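You operate a simulated robot arm through the tools that you are given. There is no shell and no other tool. Be economical: measure what you need, move in short steps, check, and stop when the job is done.

Carry out the task below with a simulated two-armed robot. There is one attempt and no reset: what you move stays moved.

Task
Take the blue cloth from the top of the wide bench and lay it out flat on the top of the side table.

The check looks at the end state, three seconds after you hand in, the way a careful person would. Anything else that was tipped, shoved, dropped, spilled or broken makes it a failure. Flat cloth is picked up by pressing the open fingertips on it (5 to 10 N) and closing them slowly along it; thin cloth reads only 2 to 8 mm in the jaws.

Robot
Two 7-joint arms with two-finger grippers on one trunk, on a base that drives. Base frame: it is fixed to the floor where the robot stands at the start and does not move with it; the origin is under the middle of the robot, x ahead of it, y to its left, z up. Units: m, degrees, N and s.
The left shoulder is at the start at [0.06, 0.123, 0.945], the right one opposite. With the tool pointing down near the work surface each hand reaches from about 0.36 to 0.8 m from the robot's upright axis, wherever it stands, measured 20 degrees to its own side. Places, roughly: top of the side table [1.6, 3.1, 0.9]. Payload 1.47 kg a hand.
The tool frame of a hand sits at the grasp point between the pads (the TCP): z along the fingers, y along the line on which they close. The tips reach 0.016 m beyond it. Largest opening 0.087 m; the body of the gripper starts 0.055 m behind the TCP.
Orientation is told as [roll, pitch, yaw] about the base's x, y, z axes, in that order, counted from this pose: with the fingers straight down and closing along the base's y, the tool's x points along the base's -x, its y along +y and its z along -z.

Tools
- The arms move only by the tool move_arm. It takes "left_motion", "right_motion" or both (then of equal length, played together; a hand with none holds still); each is text: rows parted by semicolons, each of 6 numbers parted by spaces: the shift along the tool's x, y, z in m, then the turn, a rotation vector about the tool's x, y, z in rad. In form: dx dy dz ax ay az; .... A call has 1 to 8 rows; each row shifts and turns the commanded pose from where the row before left it, along the tool's axes as they then stand. "left_fingers" and "right_fingers" are, for a hand that has rows, the closure in counts, from 0 (fully open) to 255 (shut), set as the call begins (left out, the last holds). Each row takes 0.2 s and may step no farther than 0.05 m and 8.6 degrees from the row before; otherwise, or with a gripper value out of range, the whole call is refused. Where a pose cannot be reached the arm comes as near as it can. A force on the tool above 40 N (or 10 N above the force at the start of the call, whichever is more), or a blocked arm, ends the call early, and 0.2 s more pass. The fingers move at their own pace (about 0.153 m/s each) and stop on an object; they squeeze with about 22 N. The grip force told is the motor's: it shows also when the fingers shut on nothing. Time passes only in rows, and 0.2 s behind the last, so rows that do not move let the fingers close. The reply holds the time, the measured pose of the TCP, the force on the tool along the base axes, the opening and the grip force, in the units named above and with some noise, with the torque about the TCP (base axes, N m) and any sound that the robot's microphone picked up, and new pictures: "show" is both (left out), scene, wrist or none (wrist: the cameras of the hands that moved).
- Cameras (640 x 400 px; columns grow to the right, rows downward): "scene" is now at [0.0723, 0.0332, 1.5184]; the picture's right is [0.45, -0.89, 0.00], its down [-0.65, -0.32, -0.69] and it looks along [0.62, 0.31, -0.72] (base axes); focal length 283 px, centre (320, 200). "left" rides on the left gripper at [0.073, -0.012, -0.09] in its tool frame; the picture's right is [0.16, 0.99, 0.00], its down [-0.72, 0.12, -0.68] and it looks along [-0.67, 0.11, 0.73] (tool axes); focal length 247 px, centre (320, 200). "right" rides on the right gripper at [0.073, 0.012, -0.09] in its tool frame; the picture's right is [-0.16, 0.99, 0.00], its down [-0.72, -0.12, -0.68] and it looks along [-0.67, -0.11, 0.73] (tool axes); focal length 247 px, centre (320, 200).
- raise_lower(by): slides the trunk up (or, below 0, down) by that many m; the arms and the scene camera ride with it, the base frame stays. It gives what a move gives, with no picture.
- steer(legs): drives the robot by 1 to 6 legs, each [ahead, left, turn to the left] in m, m and degrees, along the robot's own axes; the way and the turn of a leg run together, so that a leg with both is an arc; at most 1.5 m and 180 degrees a leg. The arms and the cameras ride along, it lands a little off, and it stops where it bumps. It gives what a move gives, and a new picture of the scene camera.
- turn_head(pan, tilt): turns the head with the scene camera to pan (to the left, within 120 degrees either way) and tilt (down, from -29 to 69), counted from straight ahead of the robot. It gives what a move gives, and a new picture of the scene camera.
- pixel_to_xyz(camera, pixels): for up to 12 pixels [column, row] of the newest picture of that camera ("zoom" is the newest enlarged one), the place [x, y, z] in the base frame of the surface seen there, good to about 0.003 m, but the place of the scene camera against the robot may be out by one fixed shift of up to 0.025 m in any direction. It takes no simulated time.
- close_up(camera, box): a new picture of the part [left, top, right, bottom] of that camera's present view, enlarged. It takes no simulated time.
- finish_job(): hands the job in; it is judged then, once.

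Keep the steps short. Do not move on a guess: measure, check each grasp and each placing, and mend mistakes. In all there are 80 turns and 260 pictures (those below and enlarged ones count). Leave the grippers open and the arms clear of the work at the hand-in unless told otherwise, and finish with a single line.

The tools are called after "Emit:" as a command line: name --argument value ..., lists and objects as JSON in quotes. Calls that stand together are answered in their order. move_arm: Moves the arms, as the interface text tells. Its arguments: {"type":"object","properties":{"left_motion":{"type":"string"},"left_fingers":{"type":"number"},"right_motion":{"type":"string"},"right_fingers":{"type":"number"},"show":{"type":"string","enum":["both","scene","wrist","none"]}},"required":[]} The other tools are called the same way: raise_lower (by) slides the trunk up or down; steer (legs) drives the base; turn_head (pan, tilt) turns the head that bears the scene camera; pixel_to_xyz (camera, pixels) gives the place of the surface under pixels of a picture; close_up (camera, box) takes an enlarged picture of a part of a camera's view; finish_job () hands the job in.

At the start:

```text
time: 0.0
left_tcp_pos: [0.4369, 0.3594, 1.0777]
left_orientation: [0.0, 0.0, 0.0]
left_force: [0.4, 1.0, 1.4]
left_torque: [-0.01, -0.02, 0.03]
left_gripper_width: 0.087
left_gripper_force: 0.1
right_tcp_pos: [0.3889, -0.0557, 0.989]
right_orientation: [0.1, 0.1, 0.0]
right_force: [0.8, 0.5, 0.2]
right_torque: [0.01, 0.03, -0.01]
right_gripper_width: 0.0868
right_gripper_force: 0.1
trunk travel left (down, up): [-0.1, 0.13]
robot x, y, heading: [0.0018, 0.0002, 0.1]
head pan, tilt: [26.5, 46.3]
```

scene: 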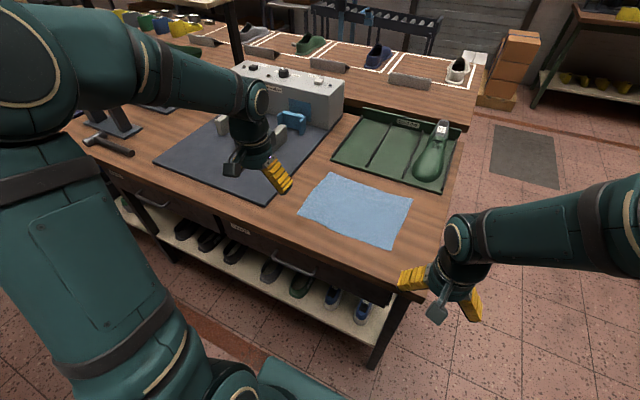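
right: 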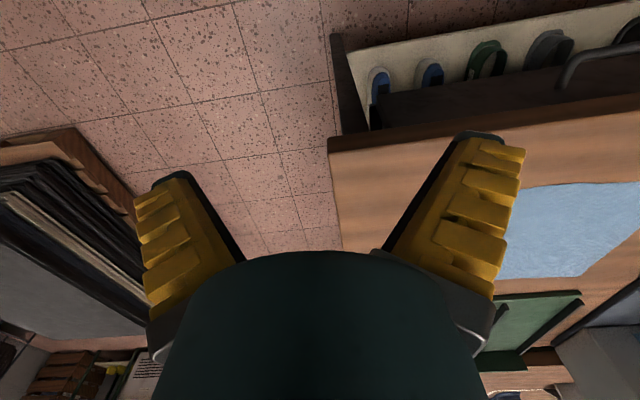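
left: 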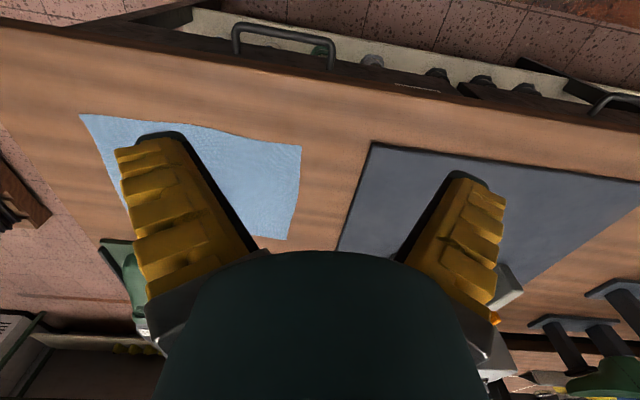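

I see the blue cloth on the bench at about (355,210). I'll measure its corners and the bench around it.

Emit:
pixel_to_xyz --camera "scene" --pixels '[[330, 175], [411, 197], [392, 246], [300, 213], [355, 210], [420, 240], [300, 245], [345, 160], [268, 203], [400, 284]]'

Emit:
pixel_to_xyz --camera "left" --pixels '[[82, 116], [300, 147], [288, 238], [215, 160], [240, 200], [340, 140]]'

Emit:
close_up --camera "scene" --box '[270, 150, 440, 270]'

```text
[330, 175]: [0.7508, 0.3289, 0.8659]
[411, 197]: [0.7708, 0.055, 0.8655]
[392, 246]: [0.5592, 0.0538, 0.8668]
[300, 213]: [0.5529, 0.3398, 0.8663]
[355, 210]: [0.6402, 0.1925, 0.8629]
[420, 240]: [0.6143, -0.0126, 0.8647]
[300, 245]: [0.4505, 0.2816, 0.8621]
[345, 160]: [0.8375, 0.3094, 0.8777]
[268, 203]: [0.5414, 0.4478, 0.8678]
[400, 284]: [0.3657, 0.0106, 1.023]
```

```text
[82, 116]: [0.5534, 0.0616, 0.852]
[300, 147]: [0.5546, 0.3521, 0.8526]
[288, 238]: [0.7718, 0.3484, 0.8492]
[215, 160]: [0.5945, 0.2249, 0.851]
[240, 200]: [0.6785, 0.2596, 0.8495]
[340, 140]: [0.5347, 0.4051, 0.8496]
```

```text
3.33 times, centred on (355, 210) of scene
```

zoom: 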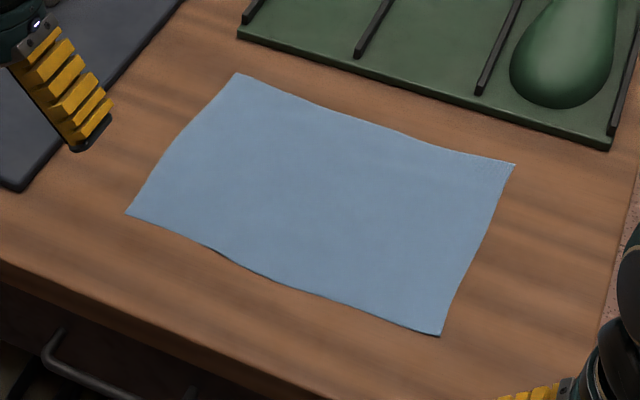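

Cloth is about 0.21 x 0.29 m, x 0.555–0.77, y 0.065–0.35, bench top z≈0.850 (the wrist camera is trusted; the scene camera is out ~+0.014 in z). Before gripping, I'll look toward the side table to plan the route.

Emit:
turn_head --pan 63 --tilt 15

Emit:
turn_head --pan 100 --tilt 35

```text
time: 1.0
left_tcp_pos: [0.4369, 0.3592, 1.0798]
left_orientation: [-0.1, 0.0, 0.0]
left_force: [0.1, 0.1, -0.6]
left_torque: [0.01, 0.01, 0.02]
left_gripper_width: 0.0872
left_gripper_force: 0.1
right_tcp_pos: [0.3885, -0.0562, 0.9886]
right_orientation: [0.1, 0.0, 0.0]
right_force: [0.1, 0.5, -0.5]
right_torque: [0.03, -0.01, 0.02]
right_gripper_width: 0.0869
right_gripper_force: 0.0
trunk travel left (down, up): [-0.1, 0.13]
robot x, y, heading: [0.0011, -0.0014, 0.3]
head pan, tilt: [63.0, 15.0]
```

scene: 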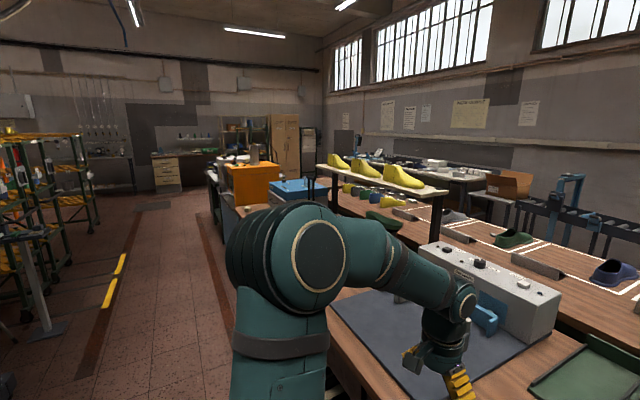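

```text
time: 2.0
left_tcp_pos: [0.4367, 0.3599, 1.0781]
left_orientation: [0.1, 0.1, 0.1]
left_force: [0.8, 0.2, 0.4]
left_torque: [0.01, 0.0, 0.0]
left_gripper_width: 0.087
left_gripper_force: 0.1
right_tcp_pos: [0.3894, -0.0565, 0.9889]
right_orientation: [0.0, -0.1, 0.0]
right_force: [0.5, -0.2, 0.5]
right_torque: [0.05, -0.02, 0.05]
right_gripper_width: 0.0869
right_gripper_force: 0.1
trunk travel left (down, up): [-0.1, 0.13]
robot x, y, heading: [-0.0005, 0.0001, 0.0]
head pan, tilt: [100.0, 35.0]
```

scene: 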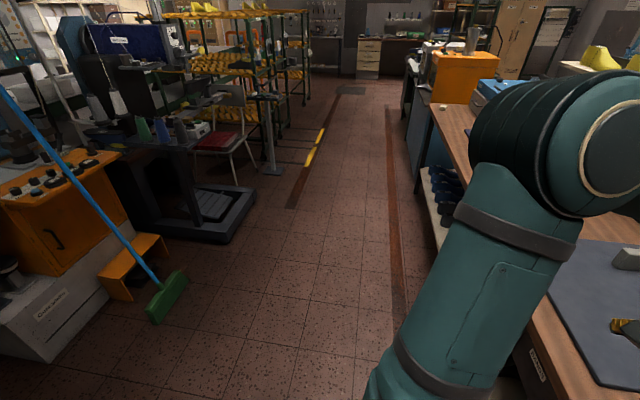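

The aisle runs along +y left of the bench. I'll zoom and measure what stands around (1.6, 3.1).

Emit:
turn_head --pan 68 --tilt 15

Emit:
close_up --camera "scene" --box '[190, 100, 430, 250]'

Emit:
pixel_to_xyz --camera "zoom" --pixels '[[200, 200], [250, 200], [300, 200], [350, 200], [130, 200], [400, 200], [400, 240], [350, 240], [200, 300], [160, 170], [300, 250], [150, 260]]'

```text
time: 3.0
left_tcp_pos: [0.4356, 0.3601, 1.0784]
left_orientation: [0.0, 0.0, -0.1]
left_force: [0.1, 0.1, -0.1]
left_torque: [0.01, -0.01, 0.02]
left_gripper_width: 0.0869
left_gripper_force: 0.1
right_tcp_pos: [0.3885, -0.0554, 0.9886]
right_orientation: [0.0, -0.1, 0.1]
right_force: [-0.1, 0.0, -0.3]
right_torque: [0.0, -0.01, -0.02]
right_gripper_width: 0.0872
right_gripper_force: 0.1
trunk travel left (down, up): [-0.1, 0.13]
robot x, y, heading: [-0.0011, 0.0014, -0.1]
head pan, tilt: [68.0, 15.0]
```

scene: 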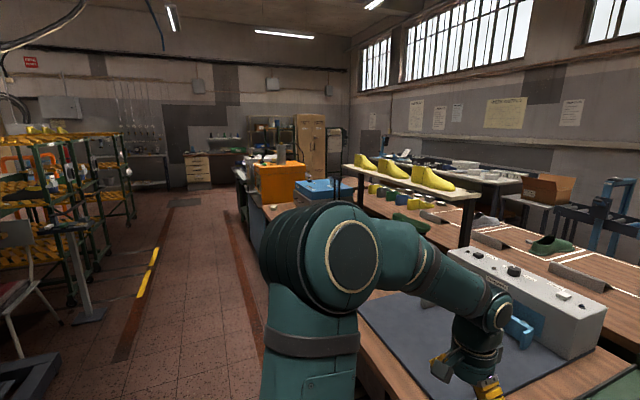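

```text
2.67 times, centred on (310, 175) of scene
```

zoom: 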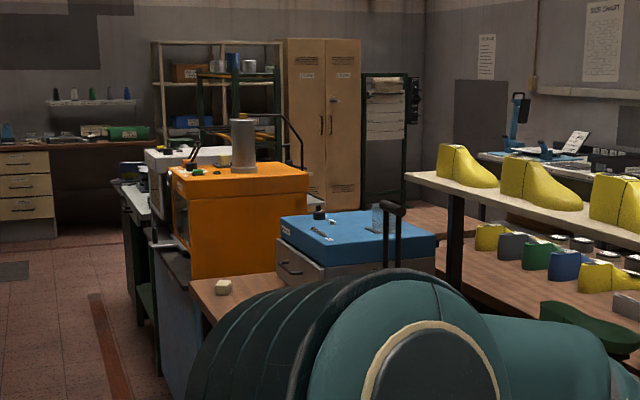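

```text
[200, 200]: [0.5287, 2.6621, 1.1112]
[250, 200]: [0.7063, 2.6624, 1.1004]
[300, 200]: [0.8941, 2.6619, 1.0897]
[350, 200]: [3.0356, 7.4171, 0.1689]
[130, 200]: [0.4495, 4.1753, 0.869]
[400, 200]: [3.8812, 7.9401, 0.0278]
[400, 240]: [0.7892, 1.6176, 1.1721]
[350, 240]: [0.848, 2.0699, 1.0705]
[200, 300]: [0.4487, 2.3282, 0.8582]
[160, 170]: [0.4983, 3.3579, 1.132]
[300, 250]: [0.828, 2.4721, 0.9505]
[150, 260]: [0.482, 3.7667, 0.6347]
```

Emit:
pixel_to_xyz --camera "zoom" --pixels '[[430, 220], [460, 215], [410, 210], [470, 235], [480, 260], [520, 270], [475, 225], [330, 225], [420, 240], [220, 288], [540, 160], [600, 270]]'

Emit:
close_up --camera "scene" --box '[325, 150, 485, 250]'

```text
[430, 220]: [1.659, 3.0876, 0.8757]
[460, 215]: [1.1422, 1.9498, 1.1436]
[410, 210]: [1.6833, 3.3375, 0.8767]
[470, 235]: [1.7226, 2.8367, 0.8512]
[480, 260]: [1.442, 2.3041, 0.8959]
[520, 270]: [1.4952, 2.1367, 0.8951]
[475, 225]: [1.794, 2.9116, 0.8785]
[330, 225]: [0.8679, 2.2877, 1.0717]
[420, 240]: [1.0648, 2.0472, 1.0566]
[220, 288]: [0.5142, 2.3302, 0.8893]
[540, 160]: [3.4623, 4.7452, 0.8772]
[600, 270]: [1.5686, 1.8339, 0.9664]
```

```text
4.00 times, centred on (405, 200) of scene
```

zoom: 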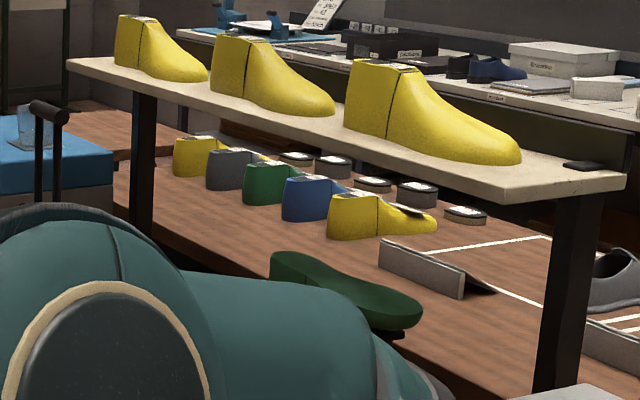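

The side table (top z≈0.865, around (1.66, 3.09)) stands behind the line of benches. I'll look for a driving route round the right end.

Emit:
turn_head --pan 10 --tilt 20

Emit:
pixel_to_xyz --camera "scene" --pixels '[[100, 200], [200, 200], [300, 200], [400, 200], [450, 180], [480, 230], [520, 230], [560, 200], [500, 150], [400, 130], [300, 130], [200, 130]]'

Emit:
turn_head --pan -30 --tilt 30

```text
time: 4.3
left_tcp_pos: [0.4369, 0.3595, 1.0798]
left_orientation: [0.0, 0.0, 0.0]
left_force: [-0.3, -0.2, 0.7]
left_torque: [0.0, 0.01, -0.01]
left_gripper_width: 0.087
left_gripper_force: 0.1
right_tcp_pos: [0.3885, -0.0562, 0.9877]
right_orientation: [-0.1, 0.1, 0.0]
right_force: [-0.1, 0.1, 0.2]
right_torque: [0.02, 0.01, -0.01]
right_gripper_width: 0.0868
right_gripper_force: 0.1
trunk travel left (down, up): [-0.1, 0.13]
robot x, y, heading: [-0.0, 0.0008, 0.1]
head pan, tilt: [10.0, 20.0]
```

scene: 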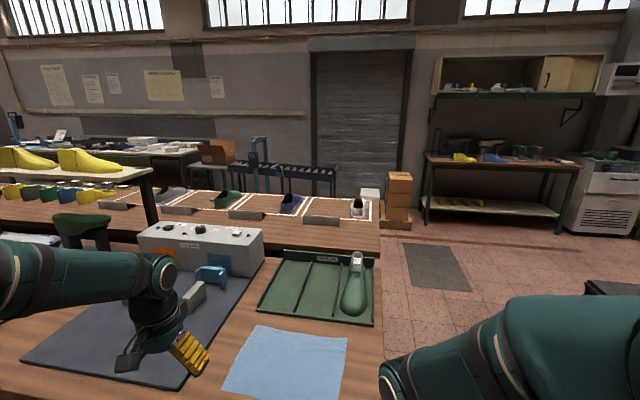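

```text
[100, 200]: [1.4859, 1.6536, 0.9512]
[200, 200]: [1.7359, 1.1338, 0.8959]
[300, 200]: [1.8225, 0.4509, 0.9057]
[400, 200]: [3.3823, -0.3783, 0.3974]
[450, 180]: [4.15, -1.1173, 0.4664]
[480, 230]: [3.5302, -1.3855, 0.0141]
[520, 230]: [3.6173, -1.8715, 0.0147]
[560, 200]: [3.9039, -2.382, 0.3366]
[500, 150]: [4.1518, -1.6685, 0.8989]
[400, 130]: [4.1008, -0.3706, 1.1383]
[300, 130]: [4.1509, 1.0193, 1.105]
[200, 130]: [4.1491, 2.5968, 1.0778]
```

```text
time: 5.4
left_tcp_pos: [0.4381, 0.3599, 1.0794]
left_orientation: [0.0, 0.0, 0.0]
left_force: [-0.1, 0.6, 0.0]
left_torque: [-0.02, 0.02, -0.01]
left_gripper_width: 0.0868
left_gripper_force: 0.1
right_tcp_pos: [0.39, -0.056, 0.9875]
right_orientation: [0.0, 0.0, 0.0]
right_force: [-0.1, -0.2, -0.2]
right_torque: [-0.02, 0.0, -0.01]
right_gripper_width: 0.087
right_gripper_force: 0.0
trunk travel left (down, up): [-0.1, 0.13]
robot x, y, heading: [0.0017, 0.0006, 0.2]
head pan, tilt: [-30.0, 30.0]
```

scene: 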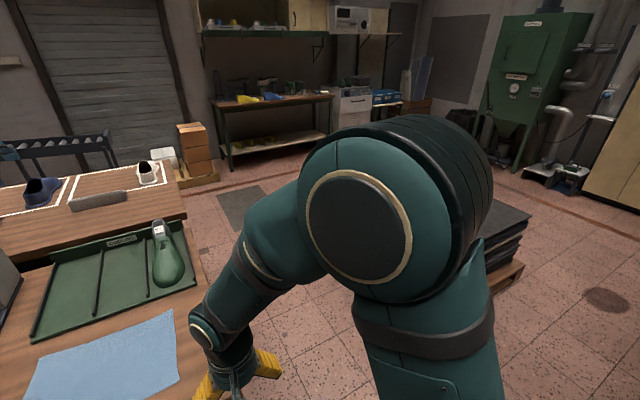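

Emit:
pixel_to_xyz --camera "scene" --pixels '[[178, 180], [188, 215], [165, 160], [195, 150], [195, 180], [60, 145], [105, 140], [20, 155], [120, 162], [200, 250], [500, 215], [520, 265]]'

Emit:
turn_head --pan 18 --tilt 18

Emit:
close_up --camera "scene" --box '[180, 100, 500, 300]'

```text
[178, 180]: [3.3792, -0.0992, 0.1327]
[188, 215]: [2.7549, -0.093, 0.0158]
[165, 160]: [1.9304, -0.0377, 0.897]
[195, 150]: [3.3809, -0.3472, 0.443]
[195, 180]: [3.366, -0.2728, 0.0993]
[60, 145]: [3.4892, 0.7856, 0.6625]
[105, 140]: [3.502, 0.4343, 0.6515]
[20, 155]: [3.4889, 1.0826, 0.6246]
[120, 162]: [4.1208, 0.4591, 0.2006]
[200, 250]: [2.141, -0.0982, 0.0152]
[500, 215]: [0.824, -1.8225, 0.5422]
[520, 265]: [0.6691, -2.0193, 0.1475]
```

```text
time: 6.5
left_tcp_pos: [0.4375, 0.3603, 1.0792]
left_orientation: [-0.1, -0.1, -0.1]
left_force: [0.5, 0.2, 0.3]
left_torque: [-0.02, -0.01, -0.01]
left_gripper_width: 0.0869
left_gripper_force: 0.1
right_tcp_pos: [0.3891, -0.0555, 0.9882]
right_orientation: [0.0, 0.0, 0.0]
right_force: [0.2, 0.1, 0.2]
right_torque: [0.03, 0.02, -0.01]
right_gripper_width: 0.0869
right_gripper_force: 0.0
trunk travel left (down, up): [-0.1, 0.13]
robot x, y, heading: [0.0027, 0.0012, -0.2]
head pan, tilt: [18.0, 18.0]
```

scene: 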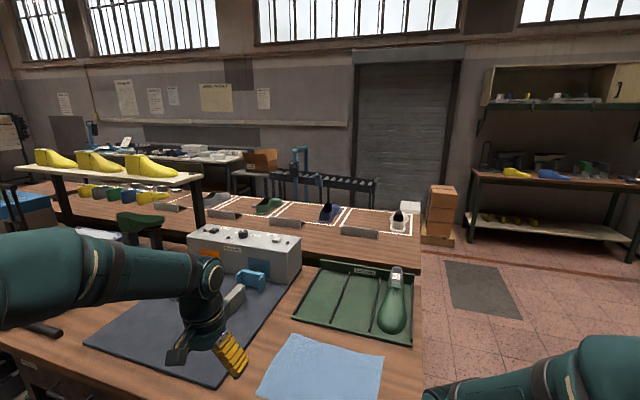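

```text
2.00 times, centred on (340, 200) of scene
```

zoom: 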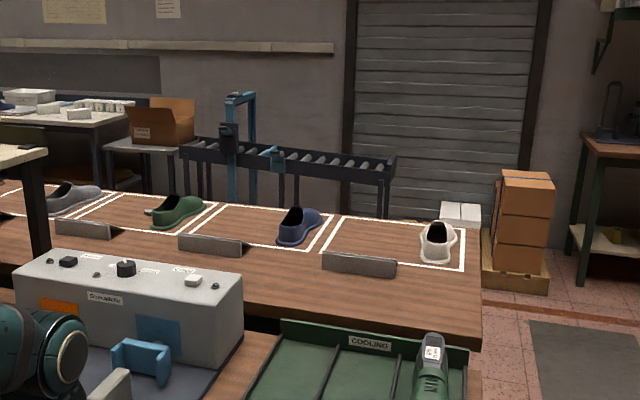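

Corridor behind the benches (x≈2.05–3.35) is about 1.3 m wide, reachable round the right end. Plan: pinch the cloth at its two near corners with both hands, drive there, lay it out. First bring both open hands over the near edge at x≈0.575, y≈0.10 / 0.315.

Emit:
move_arm --right_motion "-0.031 0.026 0.0065 0 0 0; -0.031 0.026 0.0065 0 0 0; -0.031 0.026 0.0065 0 0 0; -0.031 0.026 0.0065 0 0 0; -0.031 0.026 0.0065 0 0 0; -0.031 0.026 0.0065 0 0 0" --left_motion "-0.023 -0.0075 0.0213 0 0 0; -0.023 -0.0075 0.0213 0 0 0; -0.023 -0.0075 0.0213 0 0 0; -0.023 -0.0075 0.0213 0 0 0; -0.023 -0.0075 0.0213 0 0 0; -0.023 -0.0075 0.0213 0 0 0" --right_fingers 70 --left_fingers 70

Emit:
turn_head --pan 15 --tilt 55

```text
time: 7.9
left_tcp_pos: [0.5765, 0.314, 0.95]
left_orientation: [0.0, 0.2, 0.0]
left_force: [-0.6, -0.4, -0.6]
left_torque: [0.02, 0.05, 0.0]
left_gripper_width: 0.0671
left_gripper_force: 3.2
right_tcp_pos: [0.578, 0.0993, 0.9487]
right_orientation: [0.1, 0.2, 0.1]
right_force: [0.9, 0.3, 0.9]
right_torque: [-0.02, 0.05, 0.0]
right_gripper_width: 0.0673
right_gripper_force: 3.2
trunk travel left (down, up): [-0.1, 0.13]
robot x, y, heading: [-0.0022, 0.0007, -0.0]
head pan, tilt: [18.0, 18.0]
```

scene: 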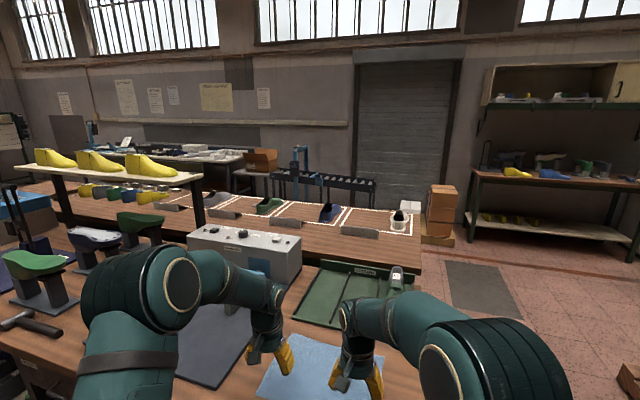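
right: 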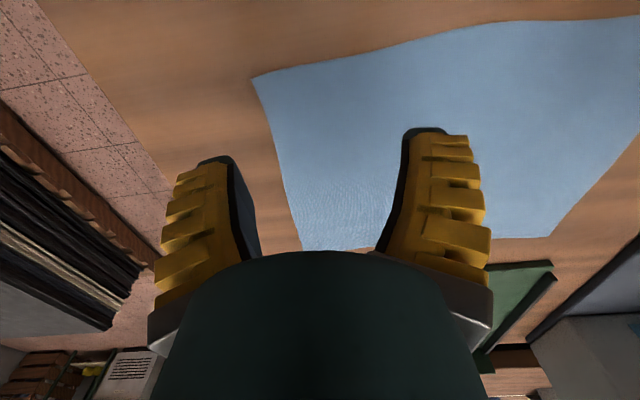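
left: 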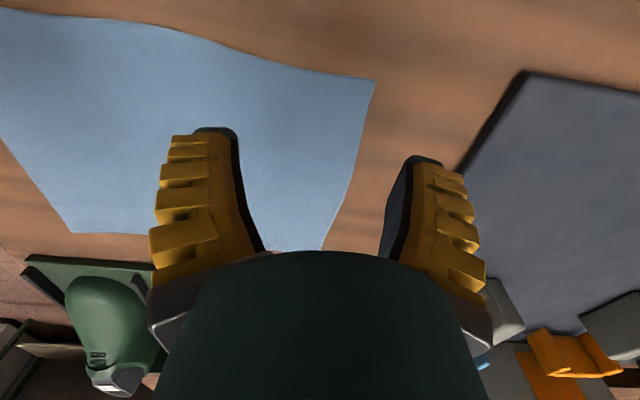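

```text
time: 8.9
left_tcp_pos: [0.5742, 0.3148, 0.9508]
left_orientation: [0.0, -0.1, 0.0]
left_force: [-0.2, -0.2, -0.8]
left_torque: [-0.01, -0.04, -0.02]
left_gripper_width: 0.0676
left_gripper_force: 3.0
right_tcp_pos: [0.5755, 0.0999, 0.9497]
right_orientation: [0.0, -0.1, 0.1]
right_force: [-0.1, 0.0, 0.0]
right_torque: [0.0, 0.02, -0.01]
right_gripper_width: 0.0677
right_gripper_force: 3.7
trunk travel left (down, up): [-0.1, 0.13]
robot x, y, heading: [0.0012, -0.0017, 0.0]
head pan, tilt: [15.0, 55.0]
```

scene: 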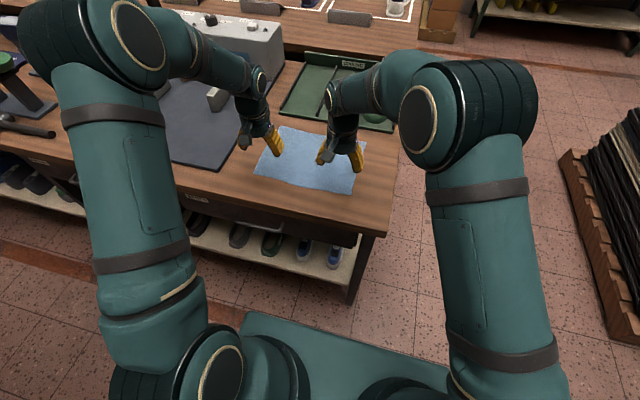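

I'll measure the near corners in the wrist views: left (374,81), right (254,78).

Emit:
pixel_to_xyz --camera "left" --pixels '[[372, 83], [280, 68], [320, 245], [350, 170]]'

Emit:
pixel_to_xyz --camera "right" --pixels '[[256, 80], [400, 46], [302, 245], [280, 150]]'

```text
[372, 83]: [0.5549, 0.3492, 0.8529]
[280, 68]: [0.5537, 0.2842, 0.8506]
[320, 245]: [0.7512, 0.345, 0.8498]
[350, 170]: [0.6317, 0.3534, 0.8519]
```

```text
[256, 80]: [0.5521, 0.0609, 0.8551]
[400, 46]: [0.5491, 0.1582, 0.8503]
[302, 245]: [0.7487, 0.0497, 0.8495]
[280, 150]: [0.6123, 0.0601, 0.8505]
```

Both corners are at x≈0.553, y 0.349 / 0.061. I move each hand 7 mm inward, narrow to ~0.05 m and descend to just above the cloth (TCP 0.877).

Emit:
move_arm --left_motion "0 -0.007 0.02 0 0 0; 0 0 0.02 0 0 0; 0 0 0.02 0 0 0; 0 0 0.013 0 0 0; 0 0 0 0 0 0" --right_motion "0 0.005 0.02 0 0 0; 0 0 0.02 0 0 0; 0 0 0.02 0 0 0; 0 0 0.013 0 0 0; 0 0 0 0 0 0" --left_fingers 110 --right_fingers 110 --show "wrist"

```text
time: 10.2
left_tcp_pos: [0.5747, 0.3072, 0.8784]
left_orientation: [0.0, 0.0, 0.0]
left_force: [0.6, 0.1, -0.6]
left_torque: [-0.02, 0.0, 0.0]
left_gripper_width: 0.0546
left_gripper_force: 3.8
right_tcp_pos: [0.5763, 0.1049, 0.8761]
right_orientation: [0.1, 0.1, 0.0]
right_force: [0.0, 1.2, 1.2]
right_torque: [-0.01, 0.0, -0.01]
right_gripper_width: 0.0547
right_gripper_force: 3.9
trunk travel left (down, up): [-0.1, 0.13]
robot x, y, heading: [-0.0022, 0.0022, 0.2]
head pan, tilt: [15.0, 55.0]
```

right: 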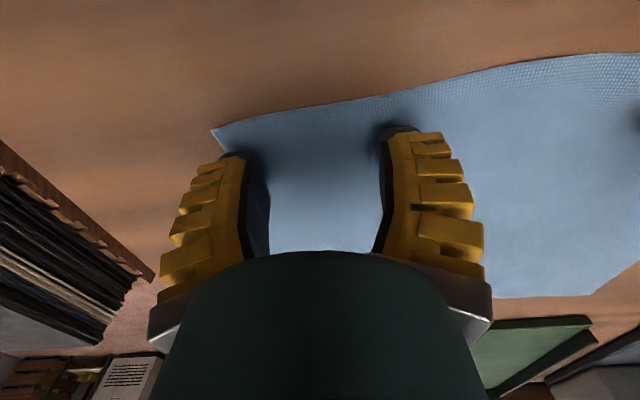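
left: 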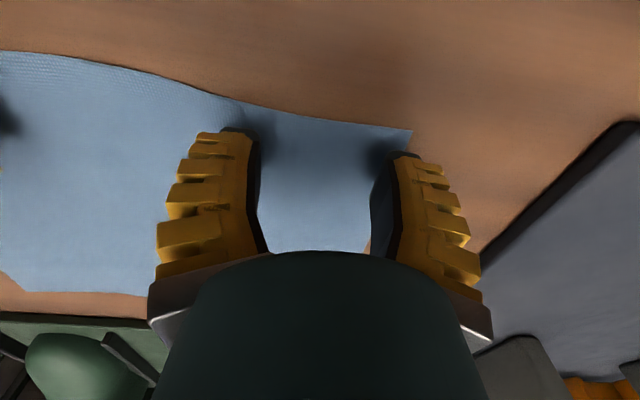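

Fingers are over both corners. Lower gently toward contact.

Emit:
move_arm --left_motion "0 0 0.004 0 0 0; 0 0 0.004 0 0 0; 0 0 0.003 0 0 0; 0 0 0 0 0 0" --right_motion "0 0 0.004 0 0 0; 0 0 0.004 0 0 0; 0 0 0.002 0 0 0; 0 0 0 0 0 0" --show "none"

```text
time: 11.2
left_tcp_pos: [0.5751, 0.307, 0.8672]
left_orientation: [0.0, 0.0, 0.1]
left_force: [0.5, 0.4, -0.3]
left_torque: [-0.02, 0.0, 0.01]
left_gripper_width: 0.0549
left_gripper_force: 3.9
right_tcp_pos: [0.5755, 0.1036, 0.8647]
right_orientation: [0.0, 0.1, 0.1]
right_force: [0.8, 0.4, 0.3]
right_torque: [0.01, 0.01, -0.01]
right_gripper_width: 0.0547
right_gripper_force: 4.0
trunk travel left (down, up): [-0.1, 0.13]
robot x, y, heading: [0.0029, 0.0047, 0.1]
head pan, tilt: [15.0, 55.0]
```

No contact yet; down 2 mm more at a time.

Emit:
move_arm --left_motion "0 0 0.002 0 0 0; 0 0 0 0 0 0" --right_motion "0 0 0.002 0 0 0; 0 0 0 0 0 0" --show "none"

```text
time: 11.8
left_tcp_pos: [0.5751, 0.3084, 0.866]
left_orientation: [0.0, -0.1, 0.0]
left_force: [-0.2, 0.0, 3.9]
left_torque: [-0.01, -0.03, -0.01]
left_gripper_width: 0.0537
left_gripper_force: 4.0
right_tcp_pos: [0.5763, 0.1036, 0.8658]
right_orientation: [0.1, -0.1, 0.0]
right_force: [0.7, 0.7, 7.1]
right_torque: [-0.09, -0.02, 0.01]
right_gripper_width: 0.0533
right_gripper_force: 3.5
trunk travel left (down, up): [-0.1, 0.13]
robot x, y, heading: [0.0007, 0.0032, -0.0]
head pan, tilt: [15.0, 55.0]
```

Contact: right 7 N, left 4 N. Press the left 1 mm more and start closing slowly.

Emit:
move_arm --left_motion "0 0 0.001 0 0 0; 0 0 0 0 0 0" --right_motion "0 0 0 0 0 0; 0 0 0 0 0 0" --left_fingers 130 --right_fingers 130 --show "none"

Emit:
move_arm --left_motion "0 0 0 0 0 0; 0 0 0 0 0 0" --right_motion "0 0 0 0 0 0; 0 0 0 0 0 0" --left_fingers 160 --right_fingers 160

```text
time: 12.3
left_tcp_pos: [0.5743, 0.3068, 0.8668]
left_orientation: [0.0, -0.2, 0.0]
left_force: [0.0, -1.4, 15.2]
left_torque: [0.03, 0.07, 0.0]
left_gripper_width: 0.0409
left_gripper_force: 0.8
right_tcp_pos: [0.5747, 0.1047, 0.8665]
right_orientation: [0.2, -0.2, 0.0]
right_force: [0.4, -0.4, 13.8]
right_torque: [-0.05, 0.06, 0.0]
right_gripper_width: 0.0453
right_gripper_force: 8.7
trunk travel left (down, up): [-0.1, 0.13]
robot x, y, heading: [0.0029, -0.0002, -0.1]
head pan, tilt: [15.0, 55.0]
```

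```text
time: 12.9
left_tcp_pos: [0.5737, 0.3079, 0.8654]
left_orientation: [0.2, -0.1, 0.1]
left_force: [-0.5, -0.8, 18.4]
left_torque: [0.0, 0.07, -0.04]
left_gripper_width: 0.0298
left_gripper_force: 0.1
right_tcp_pos: [0.5751, 0.1031, 0.8673]
right_orientation: [0.2, -0.2, 0.0]
right_force: [-0.8, -0.2, 11.4]
right_torque: [-0.02, -0.03, -0.02]
right_gripper_width: 0.037
right_gripper_force: 1.9
trunk travel left (down, up): [-0.1, 0.13]
robot x, y, heading: [0.0017, 0.0004, -0.0]
head pan, tilt: [15.0, 55.0]
```

scene: 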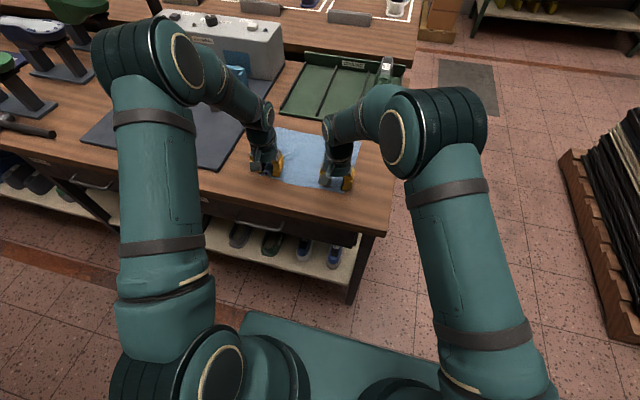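
right: 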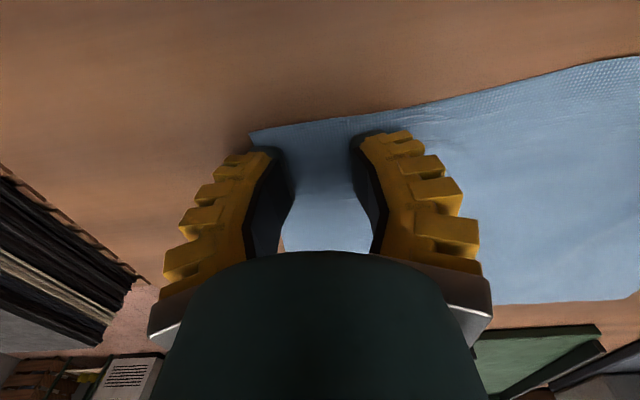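
left: 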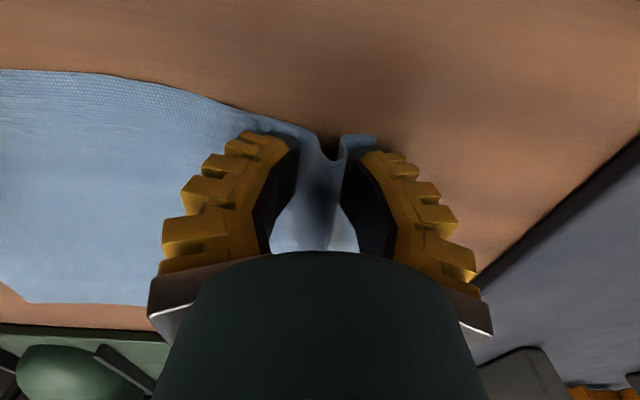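

The cloth is bunching between the fingers. Continue closing slowly, easing the left up by 0.5 mm.

Emit:
move_arm --left_motion "0 0 -0.0005 0 0 0; 0 0 0 0 0 0" --right_motion "0 0 0 0 0 0; 0 0 0 0 0 0" --left_fingers 190 --right_fingers 190 --show "none"

Emit:
move_arm --left_motion "0 0 0 0 0 0; 0 0 0 0 0 0" --right_motion "0 0 0 0 0 0; 0 0 0 0 0 0" --left_fingers 220 --right_fingers 220 --show "none"

Emit:
move_arm --left_motion "0 0 0 0 0 0; 0 0 0 0 0 0; 0 0 0 0 0 0" --right_motion "0 0 0 0 0 0; 0 0 0 0 0 0; 0 0 0 0 0 0" --left_fingers 255 --right_fingers 255 --show "wrist"

```text
time: 13.6
left_tcp_pos: [0.5741, 0.3074, 0.8654]
left_orientation: [0.0, 0.0, 0.0]
left_force: [-0.7, -0.3, 14.7]
left_torque: [0.0, 0.08, -0.04]
left_gripper_width: 0.0174
left_gripper_force: 0.1
right_tcp_pos: [0.5747, 0.1042, 0.8667]
right_orientation: [0.0, 0.0, 0.1]
right_force: [-0.4, 0.6, 12.0]
right_torque: [-0.04, 0.01, 0.0]
right_gripper_width: 0.0252
right_gripper_force: 7.9
trunk travel left (down, up): [-0.1, 0.13]
robot x, y, heading: [-0.0053, -0.0028, 0.2]
head pan, tilt: [15.0, 55.0]
```

```text
time: 14.2
left_tcp_pos: [0.5731, 0.3065, 0.8652]
left_orientation: [0.0, -0.1, -0.1]
left_force: [0.5, 0.0, 7.1]
left_torque: [0.0, 0.03, 0.03]
left_gripper_width: 0.0141
left_gripper_force: 6.7
right_tcp_pos: [0.5756, 0.1045, 0.8653]
right_orientation: [0.0, -0.1, 0.0]
right_force: [-1.2, 0.2, 9.9]
right_torque: [-0.01, 0.06, 0.02]
right_gripper_width: 0.0163
right_gripper_force: 3.5
trunk travel left (down, up): [-0.1, 0.13]
robot x, y, heading: [0.001, 0.0013, 0.0]
head pan, tilt: [15.0, 55.0]
```

```text
time: 14.9
left_tcp_pos: [0.5732, 0.3066, 0.8657]
left_orientation: [0.0, 0.0, 0.0]
left_force: [0.8, -2.1, 5.1]
left_torque: [-0.02, 0.05, 0.03]
left_gripper_width: 0.0
left_gripper_force: 17.7
right_tcp_pos: [0.5746, 0.1046, 0.8652]
right_orientation: [0.0, -0.1, 0.0]
right_force: [-0.5, 0.6, 6.1]
right_torque: [0.04, 0.03, 0.0]
right_gripper_width: 0.0003
right_gripper_force: 22.1
trunk travel left (down, up): [-0.1, 0.13]
robot x, y, heading: [0.0015, -0.0006, -0.2]
head pan, tilt: [15.0, 55.0]
```

right: 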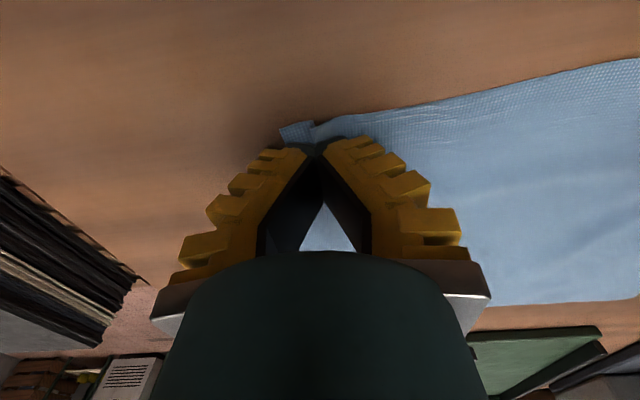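
left: 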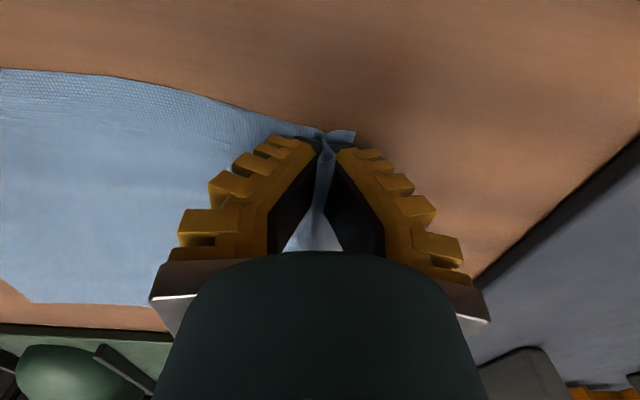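

Openings read 0 — perhaps nothing held, though the left shows a fold between the pads. Test by lifting 2 cm.

Emit:
move_arm --left_motion "0 0 -0.01 0 0 0; 0 0 -0.01 0 0 0; 0 0 0 0 0 0" --right_motion "0 0 -0.01 0 0 0; 0 0 -0.01 0 0 0; 0 0 0 0 0 0" --show "wrist"

```text
time: 15.8
left_tcp_pos: [0.5757, 0.3082, 0.8846]
left_orientation: [0.1, -0.1, 0.0]
left_force: [0.3, 0.6, -1.1]
left_torque: [0.06, -0.04, -0.02]
left_gripper_width: 0.0004
left_gripper_force: 16.9
right_tcp_pos: [0.5753, 0.1038, 0.8856]
right_orientation: [0.0, -0.1, 0.0]
right_force: [0.7, -0.3, 0.5]
right_torque: [-0.01, 0.03, -0.03]
right_gripper_width: 0.0
right_gripper_force: 21.7
trunk travel left (down, up): [-0.1, 0.13]
robot x, y, heading: [-0.0022, 0.0004, 0.1]
head pan, tilt: [15.0, 55.0]
```

right: 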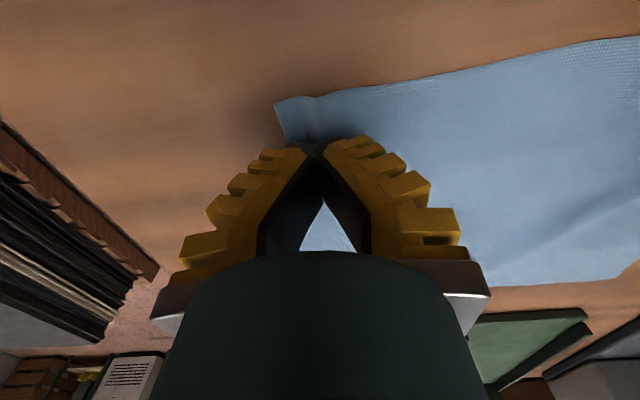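
left: 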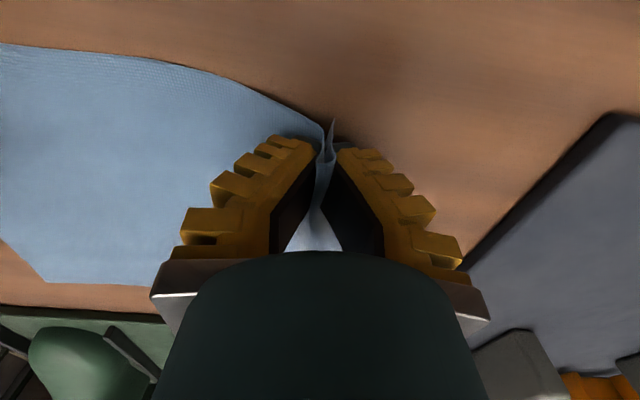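

Left holds a fold (cloth lifts at (328,150)); the right slipped. With the left kept still, I reopen the right, shift 12 mm inward and look.

Emit:
move_arm --right_motion "0 0.012 0 0 0 0; -0.005 0 0.008 0 0 0; 0 0 0 0 0 0" --right_fingers 110 --show "wrist"

Emit:
close_up --camera "left" --box '[240, 80, 420, 260]'

```text
time: 16.6
left_tcp_pos: [0.5747, 0.3083, 0.8855]
left_orientation: [0.0, 0.0, 0.1]
left_force: [-1.1, -1.3, 0.5]
left_torque: [-0.01, 0.02, 0.01]
left_gripper_width: 0.0
left_gripper_force: 22.2
right_tcp_pos: [0.5781, 0.1164, 0.8775]
right_orientation: [0.0, 0.0, 0.0]
right_force: [-0.1, 0.7, -0.4]
right_torque: [-0.02, 0.0, 0.02]
right_gripper_width: 0.0548
right_gripper_force: 3.9
trunk travel left (down, up): [-0.1, 0.13]
robot x, y, heading: [0.0016, -0.0028, 0.1]
head pan, tilt: [15.0, 55.0]
```

right: 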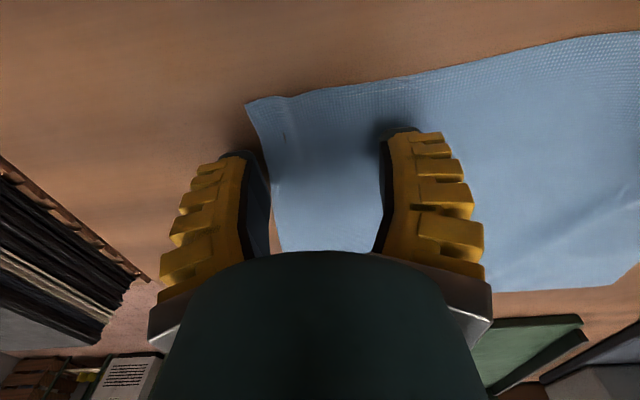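

```text
2.22 times, centred on (330, 170) of left
```

zoom: 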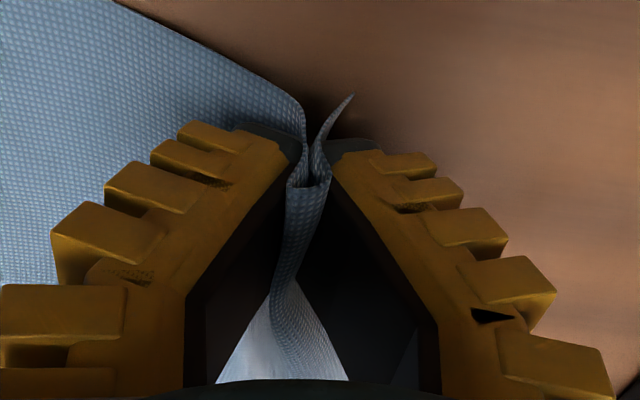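

Left grip is good (fold between pads). Right outer finger is just off the cloth; shift 14 mm more inward, lower to contact.

Emit:
move_arm --right_motion "0 0.014 0 0 0 0; 0 0 0.005 0 0 0; 0 0 0.004 0 0 0; 0 0 0.003 0 0 0; 0 0 0 0 0 0" --show "wrist"

```text
time: 17.8
left_tcp_pos: [0.575, 0.3079, 0.8853]
left_orientation: [0.0, -0.1, 0.0]
left_force: [0.4, -0.9, -0.3]
left_torque: [0.02, 0.01, 0.0]
left_gripper_width: 0.0001
left_gripper_force: 24.6
right_tcp_pos: [0.58, 0.131, 0.867]
right_orientation: [0.1, -0.2, -0.1]
right_force: [-0.5, 0.7, 9.2]
right_torque: [-0.08, -0.02, -0.02]
right_gripper_width: 0.0462
right_gripper_force: 2.0
trunk travel left (down, up): [-0.1, 0.13]
robot x, y, heading: [0.0007, 0.0024, -0.2]
head pan, tilt: [15.0, 55.0]
```

right: 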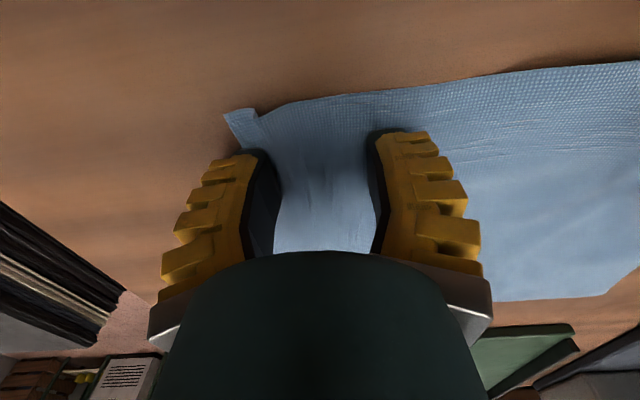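

Both right fingertips are on the cloth, 9 N. Close slowly.

Emit:
move_arm --right_motion "0 0 0.0003 0 0 0; 0 0 0 0 0 0" --right_fingers 140 --show "none"

Emit:
move_arm --right_motion "0 0 0 0 0 0; 0 0 0 0 0 0" --right_fingers 165 --show "none"

Emit:
move_arm --right_motion "0 0 0 0 0 0; 0 0 0 0 0 0" --right_fingers 190 --show "wrist"

```text
time: 18.4
left_tcp_pos: [0.5734, 0.3069, 0.8864]
left_orientation: [0.0, -0.1, 0.0]
left_force: [-0.4, -1.6, -0.1]
left_torque: [0.06, 0.02, 0.0]
left_gripper_width: 0.0
left_gripper_force: 20.4
right_tcp_pos: [0.579, 0.1316, 0.8661]
right_orientation: [0.1, -0.2, -0.1]
right_force: [0.3, 1.7, 20.9]
right_torque: [0.07, 0.04, 0.01]
right_gripper_width: 0.0401
right_gripper_force: 3.0
trunk travel left (down, up): [-0.1, 0.13]
robot x, y, heading: [-0.0006, 0.0021, -0.1]
head pan, tilt: [15.0, 55.0]
```

```text
time: 18.9
left_tcp_pos: [0.5735, 0.3078, 0.8864]
left_orientation: [0.0, 0.0, 0.0]
left_force: [2.4, -1.7, 0.6]
left_torque: [0.03, 0.03, -0.03]
left_gripper_width: 0.0002
left_gripper_force: 20.7
right_tcp_pos: [0.5789, 0.1303, 0.8658]
right_orientation: [0.1, -0.2, -0.1]
right_force: [-0.6, 1.6, 23.2]
right_torque: [0.01, -0.01, 0.0]
right_gripper_width: 0.0315
right_gripper_force: 1.6
trunk travel left (down, up): [-0.1, 0.13]
robot x, y, heading: [0.003, 0.0004, 0.1]
head pan, tilt: [15.0, 55.0]
```

```text
time: 19.6
left_tcp_pos: [0.5748, 0.308, 0.8857]
left_orientation: [0.1, 0.0, -0.1]
left_force: [0.6, -1.4, 0.7]
left_torque: [0.07, -0.01, -0.02]
left_gripper_width: 0.0
left_gripper_force: 19.4
right_tcp_pos: [0.5799, 0.1319, 0.8651]
right_orientation: [0.1, 0.0, -0.1]
right_force: [-0.6, 1.6, 21.4]
right_torque: [-0.01, -0.02, 0.03]
right_gripper_width: 0.0215
right_gripper_force: 1.1
trunk travel left (down, up): [-0.1, 0.13]
robot x, y, heading: [-0.0004, -0.0008, -0.3]
head pan, tilt: [15.0, 55.0]
```

right: 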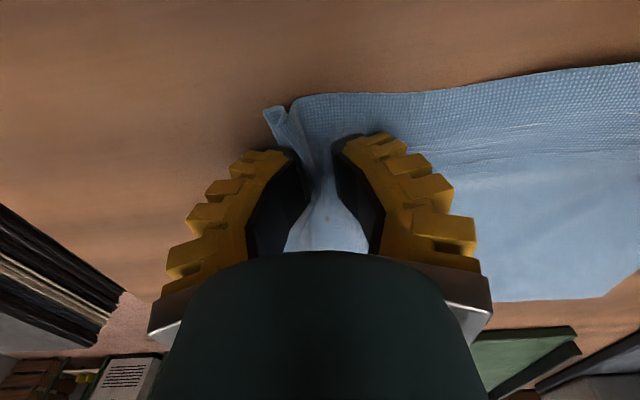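

A fold is forming. Close fully.

Emit:
move_arm --right_motion "0 0 -0.0003 0 0 0; 0 0 0 0 0 0" --right_fingers 215 --show "none"

Emit:
move_arm --right_motion "0 0 0 0 0 0; 0 0 0 0 0 0; 0 0 0 0 0 0" --right_fingers 255 --show "none"

Emit:
move_arm --right_motion "0 0 -0.01 0 0 0; 0 0 -0.01 0 0 0; 0 0 0 0 0 0" --show "wrist"

Emit:
close_up --camera "right" --box '[220, 80, 420, 260]'

```text
time: 20.1
left_tcp_pos: [0.5744, 0.3078, 0.8853]
left_orientation: [0.1, -0.2, -0.1]
left_force: [0.2, -1.4, -0.1]
left_torque: [-0.06, 0.04, 0.01]
left_gripper_width: 0.0001
left_gripper_force: 18.9
right_tcp_pos: [0.5802, 0.1304, 0.8642]
right_orientation: [-0.1, -0.1, 0.0]
right_force: [-0.3, 0.7, 16.6]
right_torque: [0.06, 0.06, 0.0]
right_gripper_width: 0.0173
right_gripper_force: 7.8
trunk travel left (down, up): [-0.1, 0.13]
robot x, y, heading: [-0.0007, -0.0027, -0.1]
head pan, tilt: [15.0, 55.0]
```

```text
time: 20.9
left_tcp_pos: [0.5754, 0.3074, 0.885]
left_orientation: [0.0, 0.0, -0.1]
left_force: [-0.3, -1.9, -0.1]
left_torque: [0.02, -0.01, 0.0]
left_gripper_width: 0.0001
left_gripper_force: 20.5
right_tcp_pos: [0.5801, 0.1305, 0.8662]
right_orientation: [0.0, -0.1, -0.1]
right_force: [0.6, 2.6, 9.8]
right_torque: [-0.08, 0.07, -0.02]
right_gripper_width: 0.0002
right_gripper_force: 18.4
trunk travel left (down, up): [-0.1, 0.13]
robot x, y, heading: [-0.0039, 0.0036, 0.1]
head pan, tilt: [15.0, 55.0]
```

```text
time: 21.8
left_tcp_pos: [0.5749, 0.3076, 0.8856]
left_orientation: [0.1, -0.1, 0.0]
left_force: [-0.8, -0.1, 0.3]
left_torque: [0.01, 0.02, 0.01]
left_gripper_width: 0.0
left_gripper_force: 25.6
right_tcp_pos: [0.5799, 0.1291, 0.8833]
right_orientation: [0.0, 0.0, 0.0]
right_force: [-0.4, -1.3, 0.4]
right_torque: [-0.03, -0.01, -0.04]
right_gripper_width: 0.0
right_gripper_force: 17.5
trunk travel left (down, up): [-0.1, 0.13]
robot x, y, heading: [0.0018, -0.002, 0.1]
head pan, tilt: [15.0, 55.0]
```

right: 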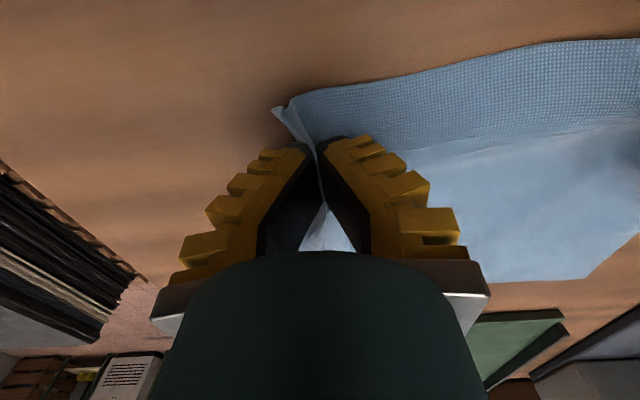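

```text
2.22 times, centred on (320, 170) of right
```

zoom: 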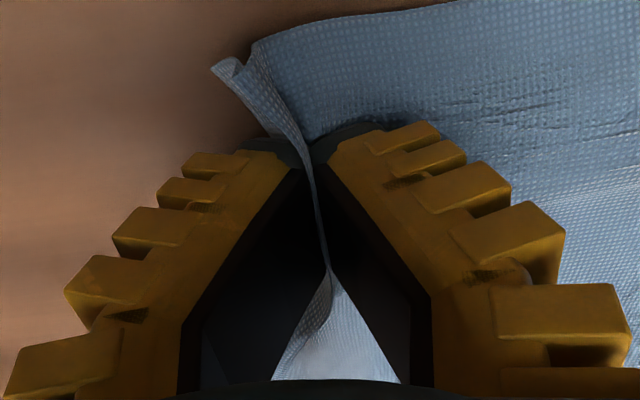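

Both hands hold folds now. Lift both 0.1 m slowly and look.

Emit:
move_arm --left_motion "0 0 -0.015 0 0 0; 0 0 -0.015 0 0 0; 0 0 -0.02 0 0 0; 0 0 -0.02 0 0 0; 0 0 -0.03 0 0 0" --right_motion "0 0 -0.015 0 0 0; 0 0 -0.015 0 0 0; 0 0 -0.02 0 0 0; 0 0 -0.02 0 0 0; 0 0 -0.03 0 0 0"

```text
time: 22.9
left_tcp_pos: [0.576, 0.3058, 0.9858]
left_orientation: [0.0, 0.0, 0.0]
left_force: [0.3, -1.3, 0.5]
left_torque: [-0.03, -0.05, 0.04]
left_gripper_width: 0.0
left_gripper_force: 21.2
right_tcp_pos: [0.5783, 0.1309, 0.9864]
right_orientation: [0.0, 0.1, 0.0]
right_force: [-0.8, -0.1, -0.2]
right_torque: [0.02, -0.04, -0.01]
right_gripper_width: 0.0001
right_gripper_force: 17.9
trunk travel left (down, up): [-0.1, 0.13]
robot x, y, heading: [0.0013, -0.002, -0.0]
head pan, tilt: [15.0, 55.0]
```

scene: 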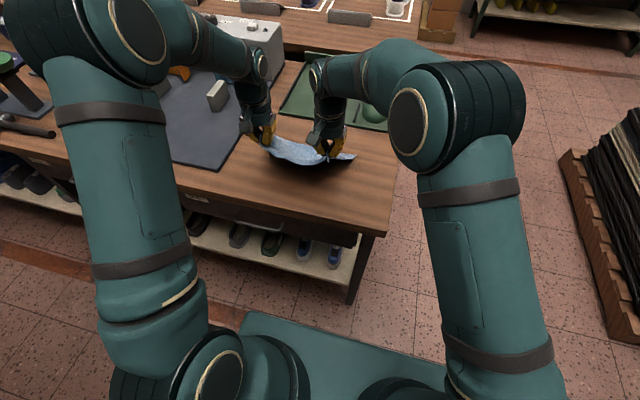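
right: 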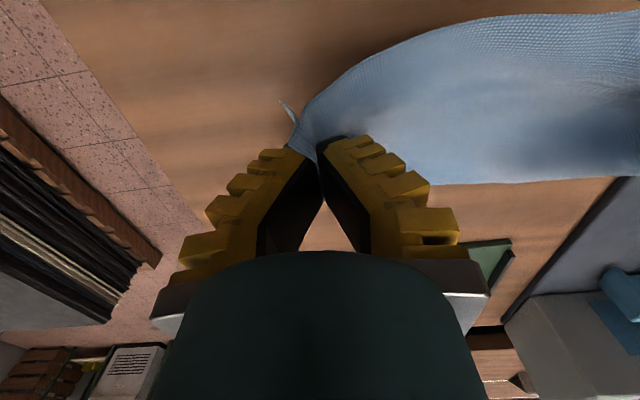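
left: 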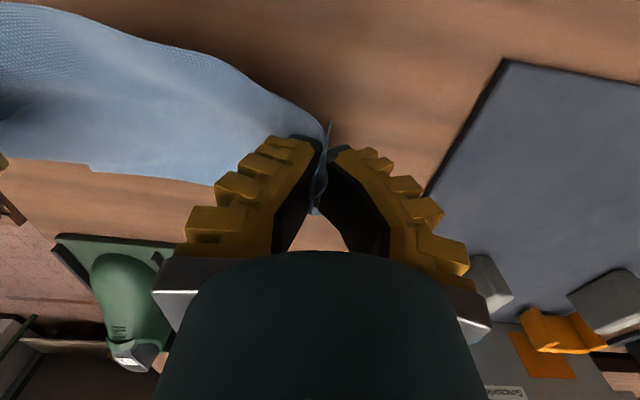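

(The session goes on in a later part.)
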